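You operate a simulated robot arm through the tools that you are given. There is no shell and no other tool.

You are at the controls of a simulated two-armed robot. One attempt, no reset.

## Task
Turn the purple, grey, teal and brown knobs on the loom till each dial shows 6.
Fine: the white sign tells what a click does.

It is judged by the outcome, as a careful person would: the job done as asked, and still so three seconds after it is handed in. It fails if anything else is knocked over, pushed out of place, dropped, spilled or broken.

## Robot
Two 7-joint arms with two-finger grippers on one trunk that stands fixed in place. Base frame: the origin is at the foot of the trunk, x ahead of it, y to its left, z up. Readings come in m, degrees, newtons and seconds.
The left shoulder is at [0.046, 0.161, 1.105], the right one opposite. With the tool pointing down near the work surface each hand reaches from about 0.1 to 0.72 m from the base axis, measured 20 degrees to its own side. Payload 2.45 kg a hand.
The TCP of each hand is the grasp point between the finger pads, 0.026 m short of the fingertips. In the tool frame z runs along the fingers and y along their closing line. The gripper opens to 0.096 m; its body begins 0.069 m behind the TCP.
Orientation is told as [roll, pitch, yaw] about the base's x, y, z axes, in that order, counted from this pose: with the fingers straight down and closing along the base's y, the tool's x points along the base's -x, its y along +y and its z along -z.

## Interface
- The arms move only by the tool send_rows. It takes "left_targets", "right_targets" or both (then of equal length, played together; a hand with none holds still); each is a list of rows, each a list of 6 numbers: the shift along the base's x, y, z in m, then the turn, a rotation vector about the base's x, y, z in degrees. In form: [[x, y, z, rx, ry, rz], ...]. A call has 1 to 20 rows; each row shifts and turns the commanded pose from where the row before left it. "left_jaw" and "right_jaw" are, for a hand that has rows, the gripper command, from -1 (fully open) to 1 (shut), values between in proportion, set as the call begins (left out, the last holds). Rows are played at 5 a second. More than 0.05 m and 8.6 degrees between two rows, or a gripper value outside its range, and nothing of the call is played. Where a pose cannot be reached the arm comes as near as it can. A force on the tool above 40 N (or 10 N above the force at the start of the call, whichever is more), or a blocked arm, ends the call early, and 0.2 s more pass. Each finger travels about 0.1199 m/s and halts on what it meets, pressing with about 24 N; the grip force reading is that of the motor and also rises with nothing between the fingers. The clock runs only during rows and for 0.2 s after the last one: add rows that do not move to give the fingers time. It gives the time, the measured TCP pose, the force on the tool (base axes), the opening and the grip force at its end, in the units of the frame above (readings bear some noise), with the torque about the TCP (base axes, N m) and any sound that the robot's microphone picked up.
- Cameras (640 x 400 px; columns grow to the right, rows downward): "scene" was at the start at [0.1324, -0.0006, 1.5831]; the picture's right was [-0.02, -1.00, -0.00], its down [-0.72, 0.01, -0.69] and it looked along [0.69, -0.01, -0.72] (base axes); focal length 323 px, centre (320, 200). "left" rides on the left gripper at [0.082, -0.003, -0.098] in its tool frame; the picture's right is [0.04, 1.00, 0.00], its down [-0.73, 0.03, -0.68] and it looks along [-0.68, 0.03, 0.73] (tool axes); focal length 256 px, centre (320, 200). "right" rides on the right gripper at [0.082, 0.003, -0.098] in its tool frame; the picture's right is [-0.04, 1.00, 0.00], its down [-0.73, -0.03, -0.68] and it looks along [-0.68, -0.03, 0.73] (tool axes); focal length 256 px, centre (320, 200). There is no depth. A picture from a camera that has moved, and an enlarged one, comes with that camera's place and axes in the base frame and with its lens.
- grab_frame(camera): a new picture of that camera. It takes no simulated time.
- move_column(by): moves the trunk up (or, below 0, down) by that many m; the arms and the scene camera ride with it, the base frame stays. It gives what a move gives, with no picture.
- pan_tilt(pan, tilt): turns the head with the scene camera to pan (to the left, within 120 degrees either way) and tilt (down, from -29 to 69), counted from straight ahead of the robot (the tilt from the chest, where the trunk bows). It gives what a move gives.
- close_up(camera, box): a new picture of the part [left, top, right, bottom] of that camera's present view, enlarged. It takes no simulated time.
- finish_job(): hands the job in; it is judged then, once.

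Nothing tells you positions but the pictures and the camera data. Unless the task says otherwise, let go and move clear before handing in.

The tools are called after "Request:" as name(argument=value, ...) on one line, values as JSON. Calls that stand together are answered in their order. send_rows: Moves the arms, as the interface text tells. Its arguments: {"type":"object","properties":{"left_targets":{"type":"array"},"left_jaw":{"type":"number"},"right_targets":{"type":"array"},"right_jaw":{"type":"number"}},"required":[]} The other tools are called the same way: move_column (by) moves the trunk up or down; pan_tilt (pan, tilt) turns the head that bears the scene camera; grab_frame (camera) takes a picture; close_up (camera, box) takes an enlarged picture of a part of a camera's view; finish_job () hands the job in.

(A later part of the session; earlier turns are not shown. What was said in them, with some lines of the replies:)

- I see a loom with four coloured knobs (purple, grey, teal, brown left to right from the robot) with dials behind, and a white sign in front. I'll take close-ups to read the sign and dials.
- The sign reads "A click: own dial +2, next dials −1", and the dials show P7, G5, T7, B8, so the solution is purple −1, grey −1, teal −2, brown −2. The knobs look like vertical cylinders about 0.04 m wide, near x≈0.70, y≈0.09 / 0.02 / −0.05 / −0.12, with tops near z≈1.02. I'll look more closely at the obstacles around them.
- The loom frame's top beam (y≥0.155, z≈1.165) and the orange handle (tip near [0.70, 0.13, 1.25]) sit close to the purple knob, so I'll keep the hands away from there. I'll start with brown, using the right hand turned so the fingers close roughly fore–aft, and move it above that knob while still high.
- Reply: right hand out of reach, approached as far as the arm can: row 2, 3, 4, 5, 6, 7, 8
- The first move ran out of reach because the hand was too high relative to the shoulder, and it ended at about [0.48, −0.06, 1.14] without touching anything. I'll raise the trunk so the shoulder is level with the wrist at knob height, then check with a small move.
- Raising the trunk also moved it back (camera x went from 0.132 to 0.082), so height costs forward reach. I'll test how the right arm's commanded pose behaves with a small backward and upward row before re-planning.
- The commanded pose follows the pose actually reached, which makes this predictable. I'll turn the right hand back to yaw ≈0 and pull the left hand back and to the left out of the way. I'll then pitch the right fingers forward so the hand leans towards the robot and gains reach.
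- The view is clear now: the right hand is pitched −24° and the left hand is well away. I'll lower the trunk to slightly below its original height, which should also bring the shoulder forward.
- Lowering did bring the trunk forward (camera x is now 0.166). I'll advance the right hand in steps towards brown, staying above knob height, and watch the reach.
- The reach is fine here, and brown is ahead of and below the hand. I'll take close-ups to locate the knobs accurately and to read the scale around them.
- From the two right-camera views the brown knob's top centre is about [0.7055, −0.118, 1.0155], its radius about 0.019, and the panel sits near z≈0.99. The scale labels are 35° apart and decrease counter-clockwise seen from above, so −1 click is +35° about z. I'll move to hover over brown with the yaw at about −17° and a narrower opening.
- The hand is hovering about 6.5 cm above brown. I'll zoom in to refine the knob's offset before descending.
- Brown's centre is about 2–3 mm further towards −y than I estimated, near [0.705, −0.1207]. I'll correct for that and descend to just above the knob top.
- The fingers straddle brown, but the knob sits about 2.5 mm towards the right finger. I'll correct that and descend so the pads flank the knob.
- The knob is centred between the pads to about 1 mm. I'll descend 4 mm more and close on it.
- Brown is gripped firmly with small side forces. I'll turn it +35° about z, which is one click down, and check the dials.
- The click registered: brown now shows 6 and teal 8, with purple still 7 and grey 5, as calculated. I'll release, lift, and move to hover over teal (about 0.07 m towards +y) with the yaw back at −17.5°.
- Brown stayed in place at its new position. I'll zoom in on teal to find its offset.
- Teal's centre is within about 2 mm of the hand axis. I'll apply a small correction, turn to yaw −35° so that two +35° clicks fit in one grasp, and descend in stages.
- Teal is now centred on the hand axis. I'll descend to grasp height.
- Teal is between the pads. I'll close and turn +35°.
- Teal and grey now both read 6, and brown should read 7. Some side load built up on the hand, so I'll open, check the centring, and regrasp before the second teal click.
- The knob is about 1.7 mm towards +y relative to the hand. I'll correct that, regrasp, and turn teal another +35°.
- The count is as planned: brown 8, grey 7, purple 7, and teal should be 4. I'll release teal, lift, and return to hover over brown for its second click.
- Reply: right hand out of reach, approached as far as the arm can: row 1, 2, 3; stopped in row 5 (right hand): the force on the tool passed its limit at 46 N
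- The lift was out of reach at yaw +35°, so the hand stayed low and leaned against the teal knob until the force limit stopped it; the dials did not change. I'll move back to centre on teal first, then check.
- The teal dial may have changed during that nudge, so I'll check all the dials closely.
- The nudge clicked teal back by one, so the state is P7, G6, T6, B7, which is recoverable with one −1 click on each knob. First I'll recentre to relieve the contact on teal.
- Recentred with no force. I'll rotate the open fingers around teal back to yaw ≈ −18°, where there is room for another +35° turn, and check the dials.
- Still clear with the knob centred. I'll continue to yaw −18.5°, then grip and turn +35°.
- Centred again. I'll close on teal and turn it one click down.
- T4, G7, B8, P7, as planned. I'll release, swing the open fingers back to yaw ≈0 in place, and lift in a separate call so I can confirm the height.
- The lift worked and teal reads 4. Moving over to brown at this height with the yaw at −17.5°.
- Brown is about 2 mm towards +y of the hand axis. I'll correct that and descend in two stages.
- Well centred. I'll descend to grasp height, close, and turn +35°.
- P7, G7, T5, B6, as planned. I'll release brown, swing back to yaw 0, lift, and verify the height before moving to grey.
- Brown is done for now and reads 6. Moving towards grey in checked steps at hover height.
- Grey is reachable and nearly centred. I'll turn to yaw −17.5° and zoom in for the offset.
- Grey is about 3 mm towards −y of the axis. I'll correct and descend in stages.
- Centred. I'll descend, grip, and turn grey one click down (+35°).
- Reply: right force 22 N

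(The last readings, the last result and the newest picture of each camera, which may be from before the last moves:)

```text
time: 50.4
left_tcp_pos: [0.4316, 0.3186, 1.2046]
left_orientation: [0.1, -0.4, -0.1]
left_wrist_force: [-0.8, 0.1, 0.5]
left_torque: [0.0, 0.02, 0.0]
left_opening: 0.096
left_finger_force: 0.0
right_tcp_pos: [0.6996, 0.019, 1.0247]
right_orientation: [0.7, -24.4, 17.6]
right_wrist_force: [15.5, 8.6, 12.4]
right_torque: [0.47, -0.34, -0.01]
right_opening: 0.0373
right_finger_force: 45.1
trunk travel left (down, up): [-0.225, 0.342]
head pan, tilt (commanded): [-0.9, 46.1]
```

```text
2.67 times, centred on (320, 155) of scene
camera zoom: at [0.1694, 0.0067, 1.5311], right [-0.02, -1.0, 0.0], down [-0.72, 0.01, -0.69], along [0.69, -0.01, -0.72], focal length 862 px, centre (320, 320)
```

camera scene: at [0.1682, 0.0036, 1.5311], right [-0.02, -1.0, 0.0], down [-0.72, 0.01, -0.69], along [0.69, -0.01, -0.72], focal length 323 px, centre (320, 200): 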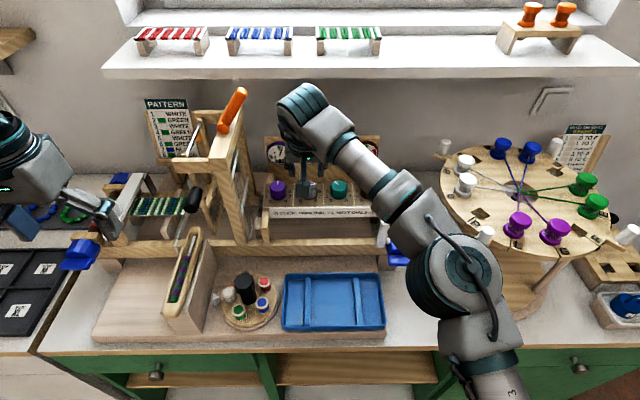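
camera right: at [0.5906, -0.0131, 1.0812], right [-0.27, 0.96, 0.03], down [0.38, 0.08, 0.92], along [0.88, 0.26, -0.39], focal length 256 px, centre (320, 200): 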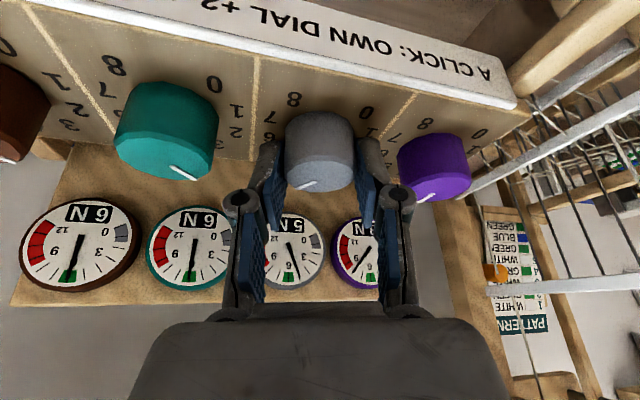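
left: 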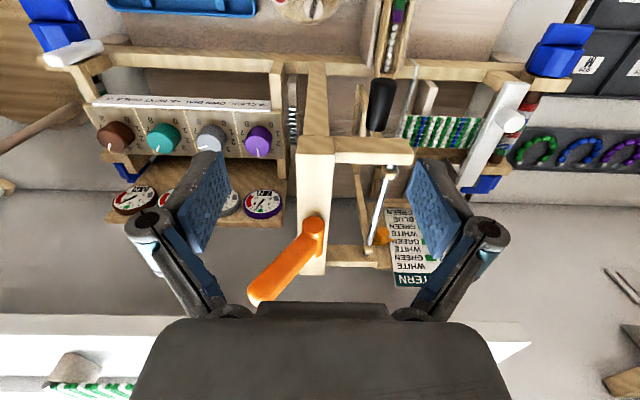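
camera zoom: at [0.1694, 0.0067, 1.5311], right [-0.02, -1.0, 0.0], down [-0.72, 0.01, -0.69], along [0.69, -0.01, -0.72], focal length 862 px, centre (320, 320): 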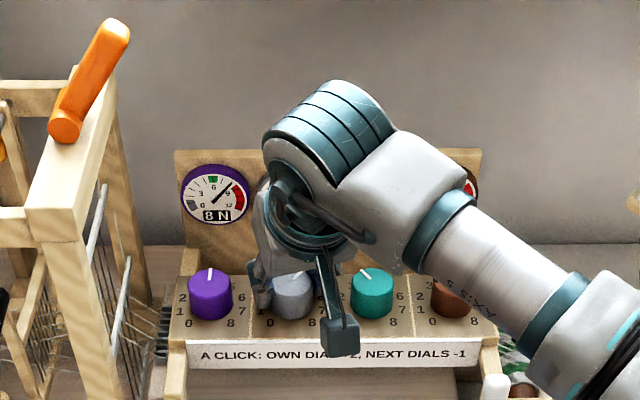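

P8, G5, T6, B6 — only purple −1 remains, which should bring everything to 6. I'll release grey, swing back to yaw ≈0, and lift.

Request:
send_rows(right_targets=[[0, 0, 0, 0, 0, 0], [0, 0, 0, 0, 0, 0]], right_jaw=-0.05)

Request:
close_up(camera="right", box=[200, 80, 440, 230])

```text
time: 51.0
left_tcp_pos: [0.4318, 0.3179, 1.205]
left_orientation: [-0.1, -0.3, 0.0]
left_wrist_force: [-0.6, 0.6, -0.3]
left_torque: [0.01, -0.02, 0.0]
left_opening: 0.0962
left_finger_force: 0.2
right_tcp_pos: [0.698, 0.0178, 1.0231]
right_orientation: [0.6, -24.2, 17.5]
right_wrist_force: [-0.5, -0.1, 0.1]
right_torque: [0.01, 0.01, 0.03]
right_opening: 0.0503
right_finger_force: 0.0
trunk travel left (down, up): [-0.225, 0.342]
head pan, tilt (commanded): [-0.9, 46.1]
```

```text
2.67 times, centred on (320, 155) of right
camera zoom: at [0.5894, -0.0144, 1.0802], right [-0.27, 0.96, 0.03], down [0.38, 0.08, 0.92], along [0.88, 0.26, -0.39], focal length 683 px, centre (320, 320)
```

zoom: 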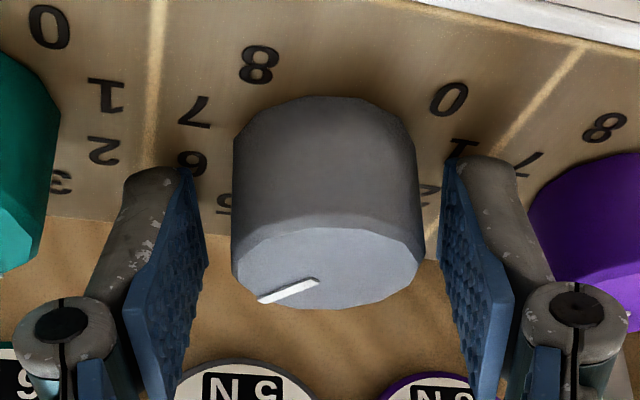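

Grey is free. I'll rotate back around it and lift.

Request:
send_rows(right_targets=[[0, 0.001, 0, 0, 0, -5.8], [0, 0, 0, 0, 0, -5.8], [0, 0, 0, 0, 0, -5.8], [0, 0, 0.012, 0, 0, 0], [0, 0, 0.015, 0, 0, 0], [0, 0, 0.015, 0, 0, 0], [0, 0, 0.01, 0, 0, 0], [0, 0, 0, 0, 0, 0]])

Request:
grab_frame(camera="right")

Request:
close_up(camera="scene", box=[200, 80, 400, 230])

```text
time: 52.8
left_tcp_pos: [0.4306, 0.318, 1.2048]
left_orientation: [0.0, -0.4, 0.0]
left_wrist_force: [0.1, 0.6, -0.5]
left_torque: [-0.01, -0.03, 0.0]
left_opening: 0.0961
left_finger_force: 0.1
right_tcp_pos: [0.6998, 0.0209, 1.076]
right_orientation: [0.5, -24.4, 0.2]
right_wrist_force: [0.4, 0.2, -0.4]
right_torque: [0.02, 0.01, 0.01]
right_opening: 0.0503
right_finger_force: 0.1
trunk travel left (down, up): [-0.225, 0.342]
head pan, tilt (commanded): [-0.9, 46.1]
```

```text
taken
camera right: at [0.5859, 0.0229, 1.1326], right [0.03, 1.0, 0.03], down [0.39, -0.04, 0.92], along [0.92, -0.02, -0.39], focal length 256 px, centre (320, 200)
```

right: 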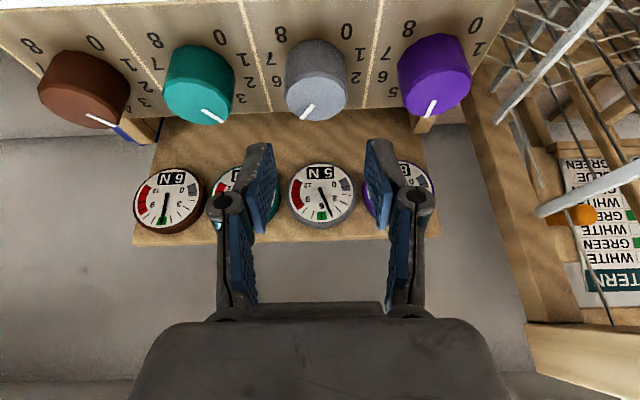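

```text
2.67 times, centred on (300, 155) of scene
camera zoom: at [0.1683, 0.0032, 1.531], right [-0.02, -1.0, 0.0], down [-0.72, 0.01, -0.69], along [0.69, -0.01, -0.72], focal length 862 px, centre (373, 320)
```

zoom: 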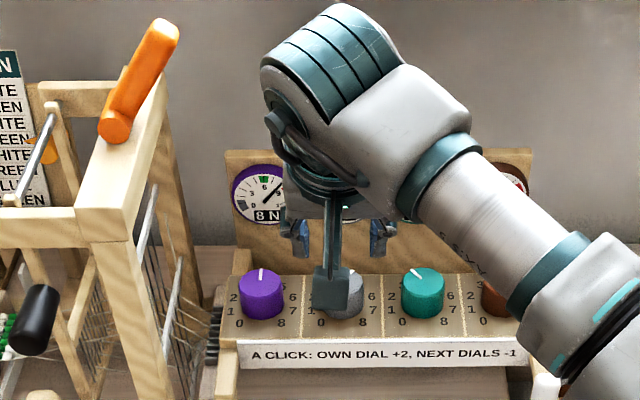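

All the nearby loom parts measure clear: rods at y≥0.17, upright face at y≈0.159, handle tip near [0.70, 0.133, 1.25]. I'll move to hover over purple with yaw +10°, so the wrist leans away from the frame, in checked steps.

Request:
send_rows(right_targets=[[0, 0.018, 0, 0, 0, 5], [0, 0.018, 0, 0, 0, 5], [0, 0, 0, 0, 0, 0]])

Request:
grab_frame(camera="scene")

Request:
grab_frame(camera="right")

```text
time: 53.6
left_tcp_pos: [0.4313, 0.3173, 1.2054]
left_orientation: [0.0, -0.4, 0.0]
left_wrist_force: [-0.3, 0.1, 0.2]
left_torque: [0.01, 0.03, 0.01]
left_opening: 0.0963
left_finger_force: 0.1
right_tcp_pos: [0.6995, 0.0567, 1.0744]
right_orientation: [0.6, -24.4, 10.2]
right_wrist_force: [0.0, -0.6, -0.4]
right_torque: [0.02, -0.01, 0.0]
right_opening: 0.0503
right_finger_force: 0.0
trunk travel left (down, up): [-0.225, 0.342]
head pan, tilt (commanded): [-0.9, 46.1]
```

```text
taken
camera scene: at [0.1682, 0.0043, 1.5311], right [-0.02, -1.0, 0.0], down [-0.72, 0.01, -0.69], along [0.69, -0.01, -0.72], focal length 323 px, centre (320, 200)
```

scene: 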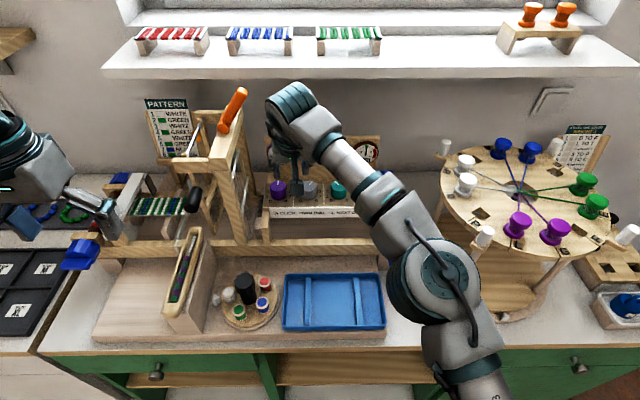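

```text
taken
camera right: at [0.5875, 0.0386, 1.132], right [-0.15, 0.99, 0.03], down [0.39, 0.03, 0.92], along [0.91, 0.14, -0.39], focal length 256 px, centre (320, 200)
```

right: 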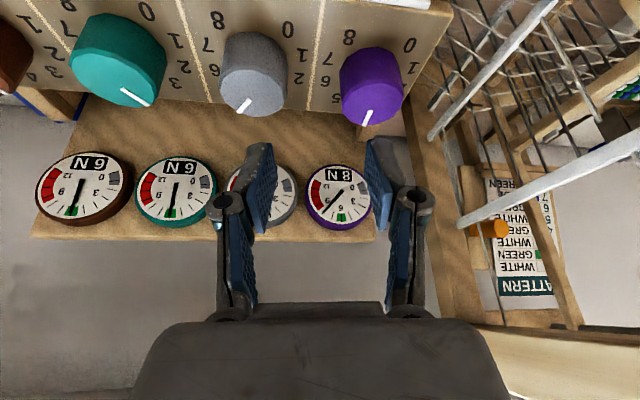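

Still clear of the frame and handle. I'll step the rest of the way over purple.

Request:
send_rows(right_targets=[[0, 0.017, 0, 0, 0, 2], [0, 0, 0, 0, 0, 0]])

Request:
send_rows(right_targets=[[0, 0.016, 0, 0, 0, 0], [0, 0, 0, 0, 0, 0]])

Request:
grab_frame(camera="scene")

Request:
close_up(camera="scene", box=[200, 80, 360, 220])

Request:
grab_frame(camera="right")

```text
time: 54.2
left_tcp_pos: [0.431, 0.3184, 1.2041]
left_orientation: [0.0, -0.4, 0.0]
left_wrist_force: [-0.6, 0.1, -0.3]
left_torque: [0.0, 0.0, -0.01]
left_opening: 0.0962
left_finger_force: 0.0
right_tcp_pos: [0.7012, 0.0759, 1.0755]
right_orientation: [0.6, -24.3, 12.2]
right_wrist_force: [-0.4, 0.1, -0.1]
right_torque: [-0.04, -0.01, -0.01]
right_opening: 0.0503
right_finger_force: 0.1
trunk travel left (down, up): [-0.225, 0.342]
head pan, tilt (commanded): [-0.9, 46.1]
```

```text
time: 54.8
left_tcp_pos: [0.4308, 0.3168, 1.2046]
left_orientation: [0.0, -0.4, -0.1]
left_wrist_force: [-0.2, 0.9, -1.3]
left_torque: [0.0, -0.01, -0.01]
left_opening: 0.096
left_finger_force: 0.1
right_tcp_pos: [0.7007, 0.0744, 1.0749]
right_orientation: [0.6, -24.2, 12.1]
right_wrist_force: [0.2, -0.7, -0.5]
right_torque: [-0.01, -0.02, 0.0]
right_opening: 0.0507
right_finger_force: 0.0
right hand out of reach, approached as far as the arm can: row 1
trunk travel left (down, up): [-0.225, 0.342]
head pan, tilt (commanded): [-0.9, 46.1]
```

```text
taken
camera scene: at [0.1681, 0.0033, 1.5311], right [-0.02, -1.0, 0.0], down [-0.72, 0.01, -0.69], along [0.69, -0.01, -0.72], focal length 323 px, centre (320, 200)
```

scene: 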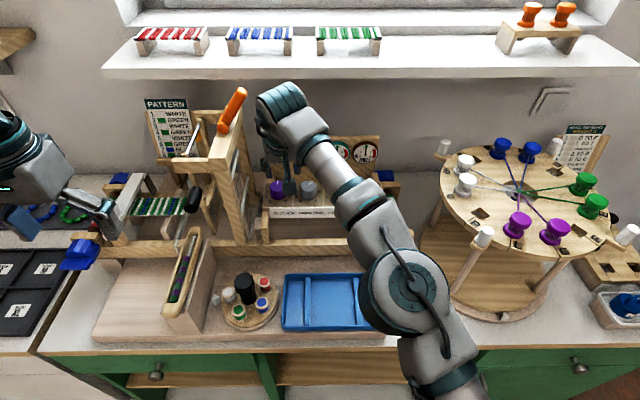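

```text
2.86 times, centred on (280, 150) of scene
camera zoom: at [0.1681, 0.0033, 1.5311], right [-0.02, -1.0, 0.0], down [-0.72, 0.01, -0.69], along [0.69, -0.01, -0.72], focal length 924 px, centre (434, 343)
```

zoom: 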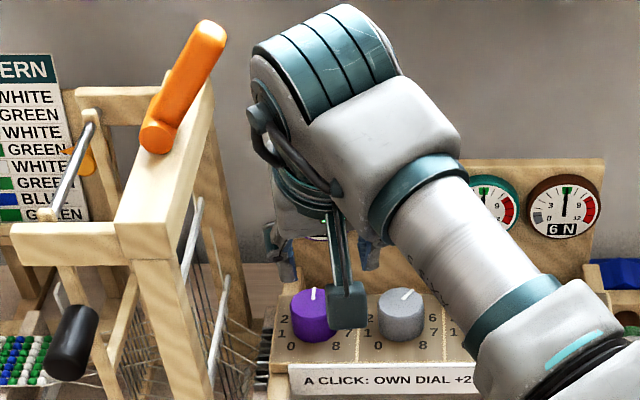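

```text
taken
camera right: at [0.5889, 0.0516, 1.1325], right [-0.18, 0.98, 0.03], down [0.39, 0.05, 0.92], along [0.9, 0.18, -0.39], focal length 256 px, centre (320, 200)
```

right: 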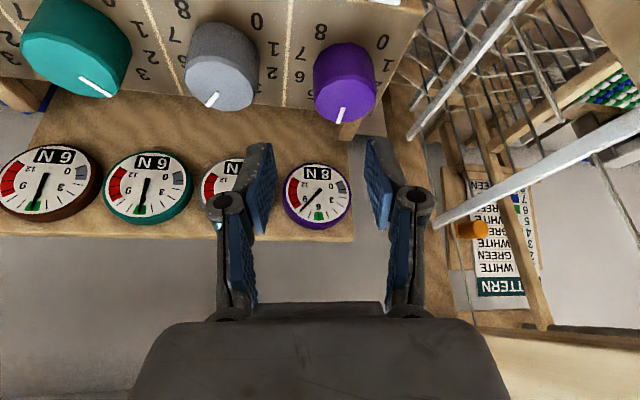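

The reach limit at this height is y≈0.075, a bit short of purple. I'll pitch the hand 8° further forward about its closing axis, which pulls the wrist back towards the robot, and continue.

Request:
send_rows(right_targets=[[0, 0, 0, 0.83, -3.9, 0], [0, 0, 0, 0.83, -3.9, 0], [0, 0.008, 0, 0, 0, 0], [0, 0.0075, 0, 0, 0, 0], [0, 0, 0, 0, 0, 0]])

Request:
grab_frame(camera="right")

Request:
close_up(camera="scene", box=[200, 80, 360, 220])

```text
time: 56.0
left_tcp_pos: [0.4307, 0.3173, 1.2043]
left_orientation: [0.0, -0.4, 0.0]
left_wrist_force: [-0.9, -0.2, -0.3]
left_torque: [-0.04, -0.02, 0.0]
left_opening: 0.0961
left_finger_force: 0.1
right_tcp_pos: [0.6974, 0.0887, 1.0765]
right_orientation: [0.5, -32.3, 12.2]
right_wrist_force: [-0.3, -0.9, 0.0]
right_torque: [0.0, -0.02, 0.0]
right_opening: 0.0504
right_finger_force: 0.0
trunk travel left (down, up): [-0.225, 0.342]
head pan, tilt (commanded): [-0.9, 46.1]
```

```text
taken
camera right: at [0.5801, 0.0654, 1.1168], right [-0.18, 0.98, 0.03], down [0.26, 0.02, 0.97], along [0.95, 0.18, -0.26], focal length 256 px, centre (320, 200)
```

right: 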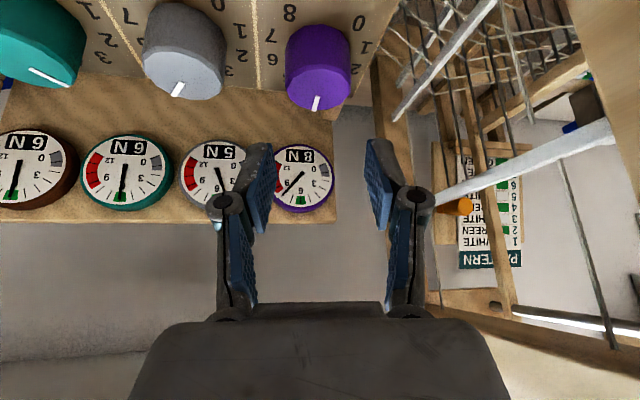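

```text
2.86 times, centred on (280, 150) of scene
camera zoom: at [0.1681, 0.006, 1.5311], right [-0.02, -1.0, 0.0], down [-0.72, 0.01, -0.69], along [0.69, -0.01, -0.72], focal length 924 px, centre (434, 343)
```

zoom: 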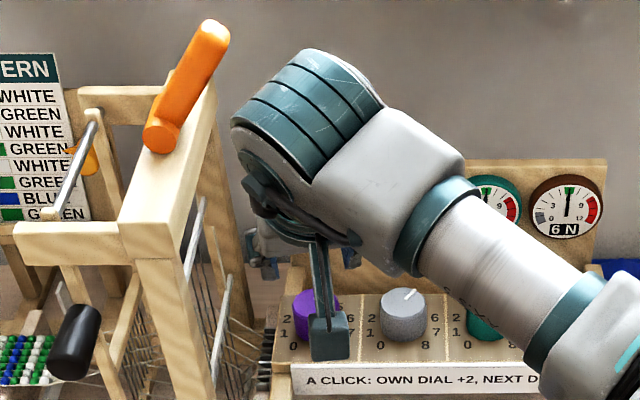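

The hand is now above purple with clear space to the handle and frame. I'll zoom in to refine the centring.

Request:
close_up(camera="right", box=[220, 20, 420, 145])

```text
3.20 times, centred on (320, 82) of right
camera zoom: at [0.5801, 0.0654, 1.1168], right [-0.18, 0.98, 0.03], down [0.26, 0.02, 0.97], along [0.95, 0.18, -0.26], focal length 819 px, centre (320, 576)
```

zoom: 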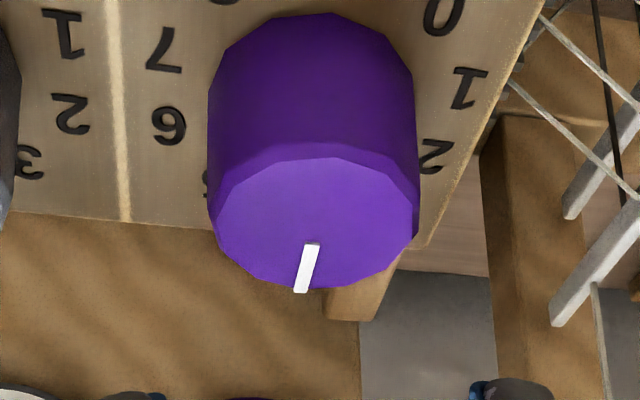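

Purple is about 3 mm further forward. I'll correct that, turn to yaw +2°, and descend part-way.

Request:
send_rows(right_targets=[[0.0029, 0.001, 0, 0, 0, -5], [0, 0, -0.008, 0, 0, -5], [0, 0, -0.015, 0, 0, 0], [0, 0, 0, 0, 0, 0]])

Request:
close_up(camera="right", box=[200, 60, 440, 210])

Request:
close_up(camera="scene", box=[200, 80, 360, 220])

```text
time: 57.0
left_tcp_pos: [0.4316, 0.315, 1.2058]
left_orientation: [0.1, -0.4, 0.0]
left_wrist_force: [1.0, -0.5, 0.2]
left_torque: [0.0, 0.02, -0.02]
left_opening: 0.0957
left_finger_force: 0.1
right_tcp_pos: [0.7025, 0.0877, 1.0525]
right_orientation: [0.6, -32.4, 2.0]
right_wrist_force: [0.3, 0.7, 0.2]
right_torque: [0.05, 0.0, 0.02]
right_opening: 0.05
right_finger_force: 0.1
trunk travel left (down, up): [-0.225, 0.342]
head pan, tilt (commanded): [-0.9, 46.1]
```

```text
2.67 times, centred on (320, 135) of right
camera zoom: at [0.5821, 0.0854, 1.0937], right [-0.01, 1.0, 0.03], down [0.26, -0.03, 0.97], along [0.97, 0.02, -0.26], focal length 683 px, centre (320, 373)
```

zoom: 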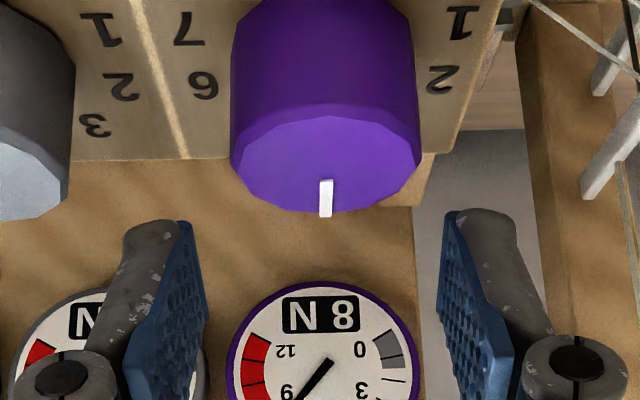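

```text
2.86 times, centred on (280, 150) of scene
camera zoom: at [0.1678, 0.0018, 1.5312], right [-0.02, -1.0, 0.0], down [-0.72, 0.01, -0.69], along [0.69, -0.01, -0.72], focal length 924 px, centre (434, 343)
```

zoom: 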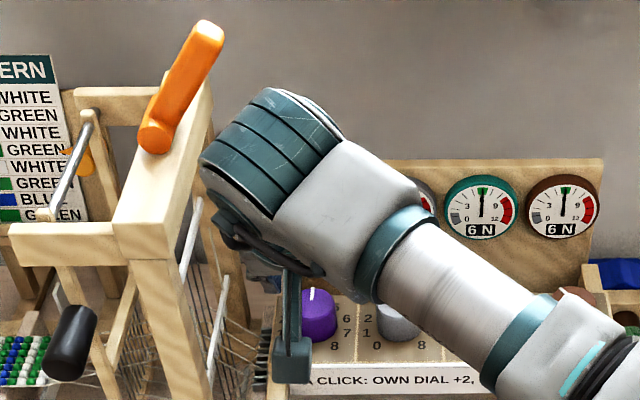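

The wrist clears the beam by about 3–4 cm. Purple is 2 mm towards +y, so I'll correct and descend to grasp height.

Request:
send_rows(right_targets=[[0, 0.0018, -0.01, 0, 0, 0], [0, 0, -0.01, 0, 0, 0], [0, 0, -0.009, 0, 0, 0], [0, 0, 0, 0, 0, 0]])

Request:
close_up(camera="right", box=[200, 80, 440, 230])

Request:
grab_frame(camera="right")

```text
time: 58.0
left_tcp_pos: [0.4311, 0.3168, 1.2057]
left_orientation: [0.1, -0.4, 0.0]
left_wrist_force: [-0.1, -0.7, 0.1]
left_torque: [0.01, -0.03, -0.02]
left_opening: 0.0958
left_finger_force: 0.1
right_tcp_pos: [0.7025, 0.0905, 1.0237]
right_orientation: [0.6, -32.5, 2.1]
right_wrist_force: [0.1, -0.3, -1.6]
right_torque: [0.02, 0.0, -0.01]
right_opening: 0.0503
right_finger_force: 0.1
trunk travel left (down, up): [-0.225, 0.342]
head pan, tilt (commanded): [-0.9, 46.1]
```

```text
2.67 times, centred on (320, 155) of right
camera zoom: at [0.5817, 0.0872, 1.0642], right [-0.01, 1.0, 0.03], down [0.26, -0.03, 0.97], along [0.97, 0.02, -0.26], focal length 683 px, centre (320, 320)
```

zoom: 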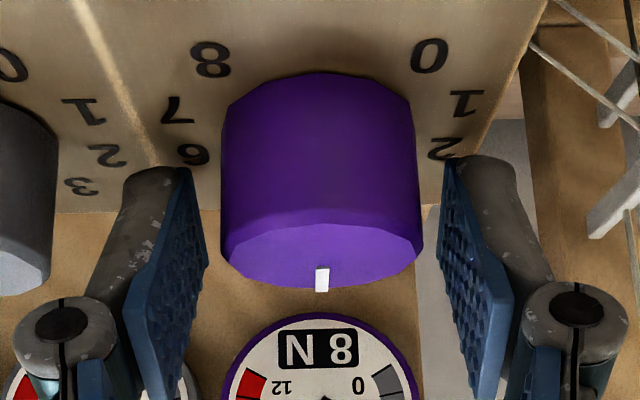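

```text
taken
camera right: at [0.5817, 0.0872, 1.0642], right [-0.01, 1.0, 0.03], down [0.26, -0.03, 0.97], along [0.97, 0.02, -0.26], focal length 256 px, centre (320, 200)
```

right: 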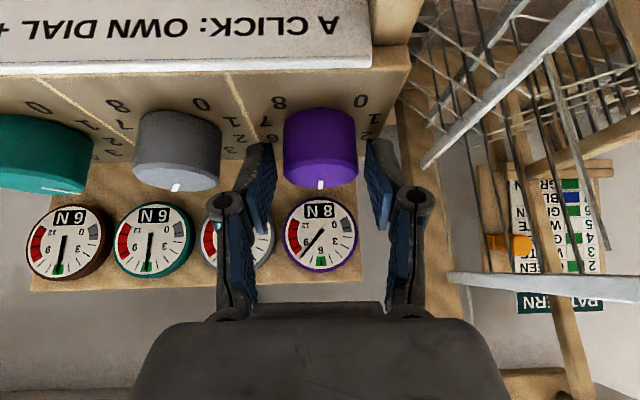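

Centred. I'll close on purple and turn in two stages to watch the reach.

Request:
send_rows(right_targets=[[0, 0, 0, 0, 0, 0], [0, 0, 0, 0, 0, 0], [0, 0, 0, 0, 0, 0]], right_jaw=1)

Request:
send_rows(right_targets=[[0, 0, 0, 0, 0, 7], [0, 0, 0, 0, 0, 7], [0, 0, 0, 0, 0, 0]])

```text
time: 58.8
left_tcp_pos: [0.4308, 0.3173, 1.2048]
left_orientation: [0.2, -0.3, -0.1]
left_wrist_force: [-0.1, -0.9, -0.1]
left_torque: [-0.02, -0.02, 0.01]
left_opening: 0.096
left_finger_force: 0.1
right_tcp_pos: [0.7018, 0.0897, 1.0235]
right_orientation: [0.5, -32.5, 2.1]
right_wrist_force: [0.2, -3.1, 1.9]
right_torque: [-0.09, 0.14, 0.05]
right_opening: 0.0368
right_finger_force: 44.6
trunk travel left (down, up): [-0.225, 0.342]
head pan, tilt (commanded): [-0.9, 46.1]
```

```text
time: 59.6
left_tcp_pos: [0.4312, 0.317, 1.2056]
left_orientation: [0.1, -0.4, 0.0]
left_wrist_force: [0.4, 0.4, -0.6]
left_torque: [-0.02, 0.01, -0.03]
left_opening: 0.0962
left_finger_force: 0.1
right_tcp_pos: [0.7011, 0.0903, 1.0242]
right_orientation: [0.7, -32.4, 16.2]
right_wrist_force: [3.3, -2.1, 4.1]
right_torque: [0.22, -0.06, -0.01]
right_opening: 0.0369
right_finger_force: 45.0
trunk travel left (down, up): [-0.225, 0.342]
head pan, tilt (commanded): [-0.9, 46.1]
```

Request:
send_rows(right_targets=[[0, 0, 0, 0, 0, 7], [0, 0, 0, 0, 0, 7], [0, 0, 0, 0, 0, 7], [0, 0, 0, 0, 0, 0]])

Request:
grab_frame(camera="right")

Request:
close_up(camera="scene", box=[200, 80, 400, 220])

```text
time: 60.6
left_tcp_pos: [0.4313, 0.3168, 1.2051]
left_orientation: [0.1, -0.5, 0.1]
left_wrist_force: [0.4, 0.2, -1.0]
left_torque: [0.0, 0.0, 0.0]
left_opening: 0.0959
left_finger_force: 0.0
right_tcp_pos: [0.7023, 0.0913, 1.0228]
right_orientation: [0.8, -32.4, 37.1]
right_wrist_force: [1.0, -3.1, 5.3]
right_torque: [0.13, -0.02, 0.03]
right_opening: 0.0367
right_finger_force: 45.4
trunk travel left (down, up): [-0.225, 0.342]
head pan, tilt (commanded): [-0.9, 46.1]
```

```text
taken
camera right: at [0.6049, 0.0193, 1.0643], right [-0.58, 0.81, 0.03], down [0.23, 0.12, 0.97], along [0.78, 0.57, -0.26], focal length 256 px, centre (320, 200)
```

right: 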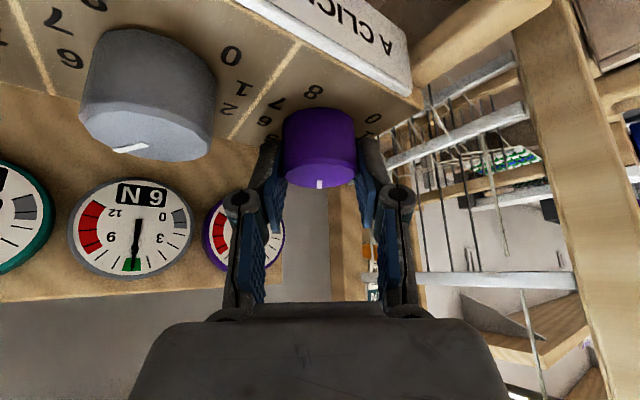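

```text
2.86 times, centred on (300, 150) of scene
camera zoom: at [0.1673, 0.0019, 1.5312], right [-0.02, -1.0, 0.0], down [-0.72, 0.01, -0.69], along [0.69, -0.01, -0.72], focal length 924 px, centre (377, 343)
```

zoom: 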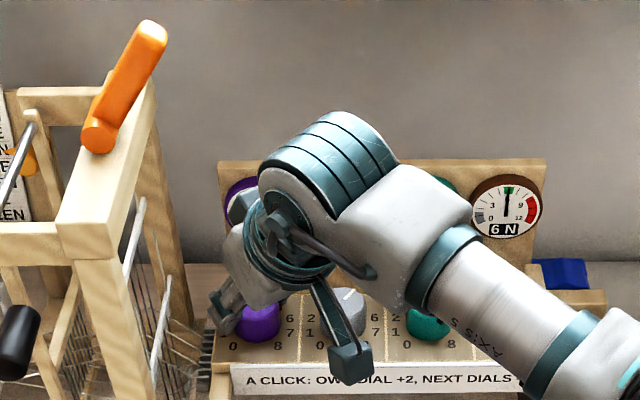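

Grey now reads 6, so purple's click registered. I'll release and check the centring before rotating back and lifting.

Request:
send_rows(right_targets=[[0, 0, 0, 0, 0, 0], [0, 0, 0, 0, 0, 0]], right_jaw=-0.05)

Request:
close_up(camera="right", box=[200, 80, 440, 230])

```text
time: 61.2
left_tcp_pos: [0.4315, 0.317, 1.2046]
left_orientation: [0.0, -0.4, 0.1]
left_wrist_force: [0.0, 0.7, -0.1]
left_torque: [0.0, 0.01, 0.02]
left_opening: 0.0962
left_finger_force: 0.1
right_tcp_pos: [0.7013, 0.0913, 1.0236]
right_orientation: [0.6, -32.3, 37.2]
right_wrist_force: [0.3, 0.6, -0.3]
right_torque: [0.0, 0.01, -0.01]
right_opening: 0.0501
right_finger_force: 0.1
trunk travel left (down, up): [-0.225, 0.342]
head pan, tilt (commanded): [-0.9, 46.1]
```

```text
2.67 times, centred on (320, 155) of right
camera zoom: at [0.6049, 0.02, 1.064], right [-0.58, 0.81, 0.03], down [0.23, 0.13, 0.97], along [0.78, 0.57, -0.26], focal length 683 px, centre (320, 320)
```

zoom: 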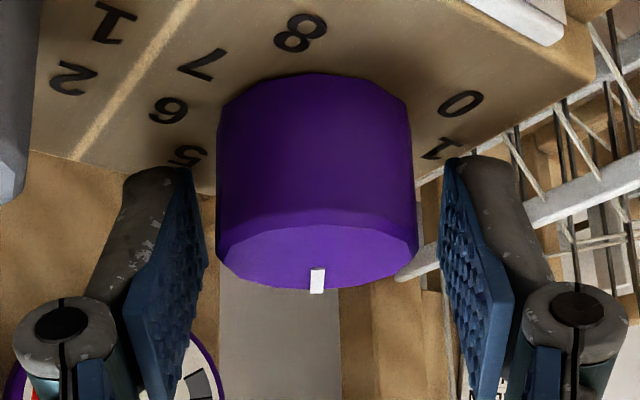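

Free and centred. I'll rotate back to yaw ≈16° in place, then lift.

Request:
send_rows(right_targets=[[0, 0, 0, 0, 0, -7], [0, 0, 0, 0, 0, -7], [0, 0, 0, 0, 0, -7], [0, 0, 0, 0, 0, 0]])

Request:
send_rows(right_targets=[[0, 0, 0.01, 0, 0, 0], [0, 0, 0, 0, 0, 0]])

Request:
close_up(camera="right", box=[200, 80, 440, 230])

```text
time: 62.2
left_tcp_pos: [0.4309, 0.3164, 1.205]
left_orientation: [0.1, -0.3, -0.1]
left_wrist_force: [-0.5, -0.8, 0.2]
left_torque: [0.01, 0.0, 0.02]
left_opening: 0.0962
left_finger_force: 0.0
right_tcp_pos: [0.702, 0.0906, 1.0235]
right_orientation: [0.6, -32.2, 16.2]
right_wrist_force: [0.5, -1.0, -0.6]
right_torque: [0.0, 0.01, 0.0]
right_opening: 0.0504
right_finger_force: 0.0
trunk travel left (down, up): [-0.225, 0.342]
head pan, tilt (commanded): [-0.9, 46.1]
```

```text
time: 62.8
left_tcp_pos: [0.4315, 0.3173, 1.2048]
left_orientation: [0.1, -0.4, -0.1]
left_wrist_force: [0.2, -0.6, -0.3]
left_torque: [0.01, -0.03, 0.01]
left_opening: 0.096
left_finger_force: 0.1
right_tcp_pos: [0.7026, 0.0897, 1.0337]
right_orientation: [0.6, -32.3, 16.2]
right_wrist_force: [0.2, -0.1, 1.1]
right_torque: [0.02, 0.0, -0.02]
right_opening: 0.0504
right_finger_force: 0.0
trunk travel left (down, up): [-0.225, 0.342]
head pan, tilt (commanded): [-0.9, 46.1]
```

```text
2.67 times, centred on (320, 155) of right
camera zoom: at [0.5865, 0.0592, 1.0744], right [-0.25, 0.97, 0.03], down [0.26, 0.04, 0.97], along [0.93, 0.25, -0.26], focal length 683 px, centre (320, 320)
```

zoom: 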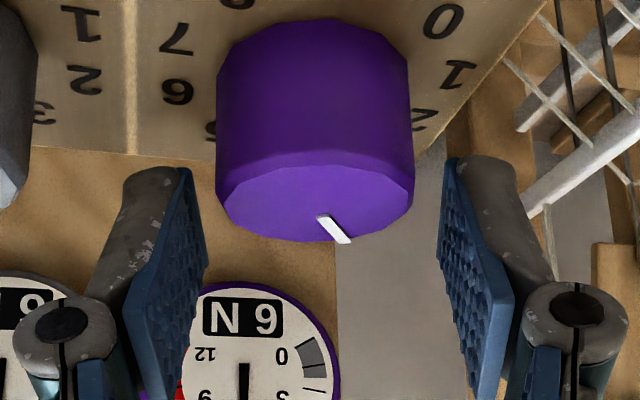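

Lifting works and purple now reads 6. I'll continue upward in small checked steps.

Request:
send_rows(right_targets=[[0, 0, 0.01, 0, 0, 0], [0, 0, 0.01, 0, 0, 0], [0, 0, 0, 0, 0, 0]])

Request:
send_rows(right_targets=[[0, 0, 0.01, 0, 0, 0], [0, 0, 0.01, 0, 0, 0], [0, 0, 0, 0, 0, 0]])

Request:
grab_frame(camera="right")

```text
time: 63.6
left_tcp_pos: [0.4318, 0.3171, 1.2039]
left_orientation: [0.0, -0.4, 0.0]
left_wrist_force: [0.5, 0.0, 0.5]
left_torque: [-0.03, 0.01, -0.02]
left_opening: 0.0962
left_finger_force: 0.0
right_tcp_pos: [0.7034, 0.0901, 1.0541]
right_orientation: [0.6, -32.2, 16.2]
right_wrist_force: [0.2, 0.2, -0.3]
right_torque: [-0.02, -0.02, 0.02]
right_opening: 0.0503
right_finger_force: 0.0
trunk travel left (down, up): [-0.225, 0.342]
head pan, tilt (commanded): [-0.9, 46.1]
```

```text
time: 64.4
left_tcp_pos: [0.4306, 0.3177, 1.2044]
left_orientation: [0.0, -0.4, 0.0]
left_wrist_force: [-0.8, 0.4, -0.2]
left_torque: [0.04, -0.02, 0.03]
left_opening: 0.0962
left_finger_force: 0.1
right_tcp_pos: [0.7023, 0.0919, 1.0746]
right_orientation: [0.5, -32.2, 16.2]
right_wrist_force: [-0.3, -0.4, -0.6]
right_torque: [-0.01, -0.02, 0.0]
right_opening: 0.0505
right_finger_force: 0.1
trunk travel left (down, up): [-0.225, 0.342]
head pan, tilt (commanded): [-0.9, 46.1]
```

```text
taken
camera right: at [0.5864, 0.0599, 1.1149], right [-0.25, 0.97, 0.03], down [0.26, 0.04, 0.97], along [0.93, 0.25, -0.26], focal length 256 px, centre (320, 200)
```

right: 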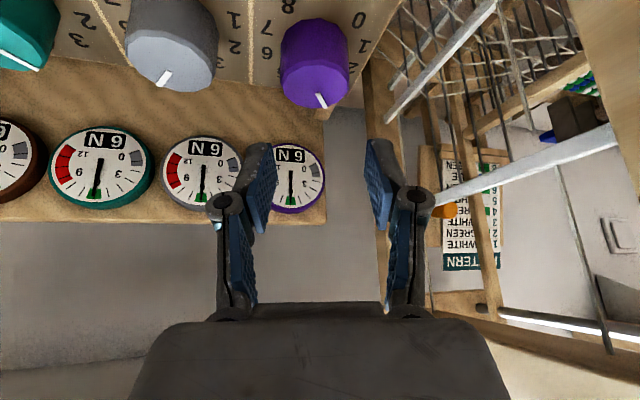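

All visible dials read 6 and the hand is above the knobs. I'll move it right and then back towards the robot, clear of everything.

Request:
send_rows(right_targets=[[-0.005, -0.03, 0.002, 0, 0, -4], [-0.005, -0.03, 0.002, 0, 0, -4], [-0.005, -0.03, 0.002, 0, 0, -4], [-0.005, -0.03, 0.002, 0, 0, -4], [-0.03, -0.03, 0.01, 0, 0, 0], [-0.04, -0.02, 0.01, 0, 0, 0], [-0.04, 0, 0.01, 0, 0, 0], [-0.04, 0, 0.01, 0, 0, 0], [-0.04, 0, 0, 0, 0, 0], [0, 0, 0, 0, 0, 0]])

Request:
grab_frame(camera="scene")

Request:
close_up(camera="scene", box=[260, 130, 420, 230])

```text
time: 66.6
left_tcp_pos: [0.4317, 0.3171, 1.2051]
left_orientation: [0.1, -0.5, 0.0]
left_wrist_force: [-0.1, -0.1, -0.7]
left_torque: [0.03, 0.0, 0.01]
left_opening: 0.0961
left_finger_force: 0.1
right_tcp_pos: [0.4917, -0.0803, 1.1205]
right_orientation: [0.7, -32.3, 0.1]
right_wrist_force: [0.9, 0.0, 0.1]
right_torque: [-0.01, -0.03, 0.0]
right_opening: 0.0504
right_finger_force: 0.0
trunk travel left (down, up): [-0.225, 0.342]
head pan, tilt (commanded): [-0.9, 46.1]
```

```text
taken
camera scene: at [0.1679, 0.0011, 1.531], right [-0.02, -1.0, 0.0], down [-0.72, 0.01, -0.69], along [0.69, -0.01, -0.72], focal length 323 px, centre (320, 200)
```

scene: 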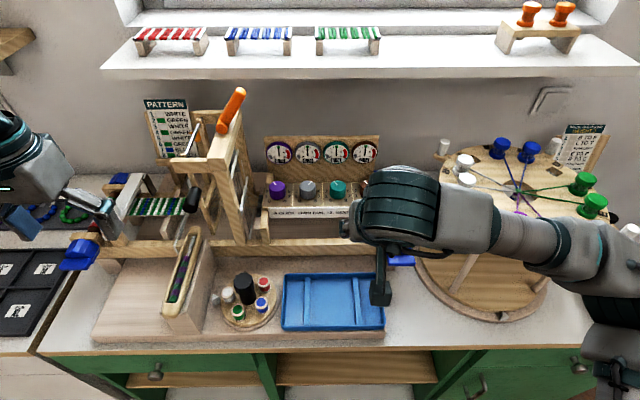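

```text
4.00 times, centred on (340, 180) of scene
camera zoom: at [0.1679, 0.0011, 1.531], right [-0.02, -1.0, 0.0], down [-0.72, 0.01, -0.69], along [0.69, -0.01, -0.72], focal length 1293 px, centre (240, 280)
```

zoom: 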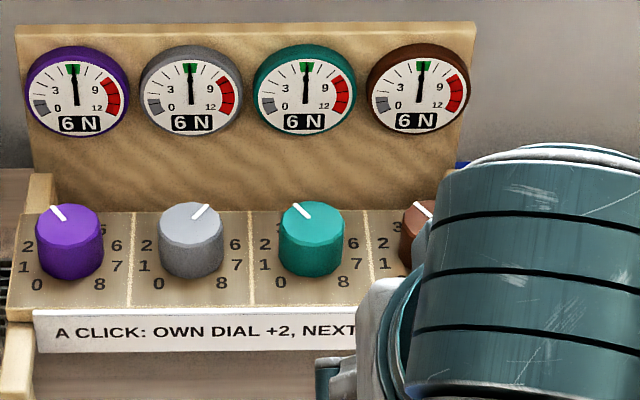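

All four dials show 6 N. I'll pull the right hand further back and check once more that everything is stable and nothing is displaced.

Request:
send_rows(right_targets=[[-0.02, -0.03, 0.02, 0, 0, 0], [-0.02, -0.03, 0.02, 0, 0, 0], [-0.02, -0.03, 0.02, 0, 0, 0], [0, 0, 0, 0, 0, 0], [0, 0, 0, 0, 0, 0], [0, 0, 0, 0, 0, 0]])

Request:
grab_frame(camera="scene")

Request:
close_up(camera="scene", box=[250, 130, 410, 230])

```text
time: 68.0
left_tcp_pos: [0.4325, 0.3172, 1.205]
left_orientation: [0.0, -0.4, 0.0]
left_wrist_force: [0.2, 1.1, -0.4]
left_torque: [0.01, -0.03, 0.0]
left_opening: 0.096
left_finger_force: 0.0
right_tcp_pos: [0.4329, -0.1686, 1.1816]
right_orientation: [0.7, -32.4, 0.2]
right_wrist_force: [-0.1, 1.3, -0.2]
right_torque: [0.0, 0.01, -0.04]
right_opening: 0.0506
right_finger_force: 0.1
trunk travel left (down, up): [-0.225, 0.342]
head pan, tilt (commanded): [-0.9, 46.1]
```

```text
taken
camera scene: at [0.1666, 0.0011, 1.5313], right [-0.02, -1.0, 0.0], down [-0.72, 0.01, -0.69], along [0.69, -0.01, -0.72], focal length 323 px, centre (320, 200)
```

scene: 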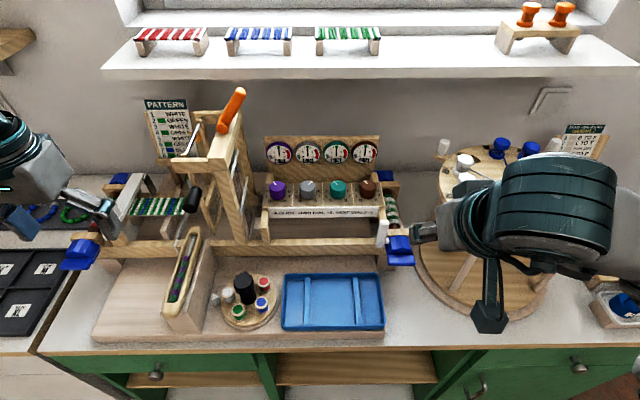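

```text
4.00 times, centred on (330, 180) of scene
camera zoom: at [0.1666, 0.0011, 1.5313], right [-0.02, -1.0, 0.0], down [-0.72, 0.01, -0.69], along [0.69, -0.01, -0.72], focal length 1293 px, centre (280, 280)
```

zoom: 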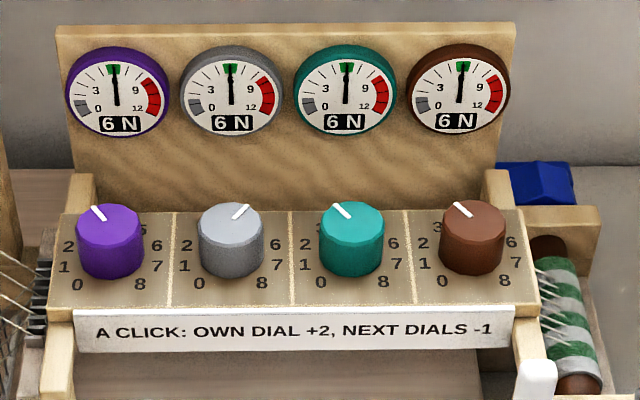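

All four dials (purple, grey, teal, brown) read 6 N and have stayed there. The loom looks undisturbed and both hands are clear, so I'm handing in the job.

Request:
finish_job()

```text
The job is handed in.
```

All four dials (purple, grey, teal and brown) read 6 N when I handed the job in. I checked them after both hands were clear, and no other part of the scene looked moved.

The sign says each click changes its own dial by 2 and the neighbouring dials by 1 the other way. From the start of 7, 5, 7 and 8, that worked out to one click down on purple and grey, and two on teal and brown.

While I was leaving teal, the hand could not lift and leaned on the knob until the force limit stopped it at 46 N. That knocked teal back one click, so I turned it down again. I saw no damage in the pictures afterwards.
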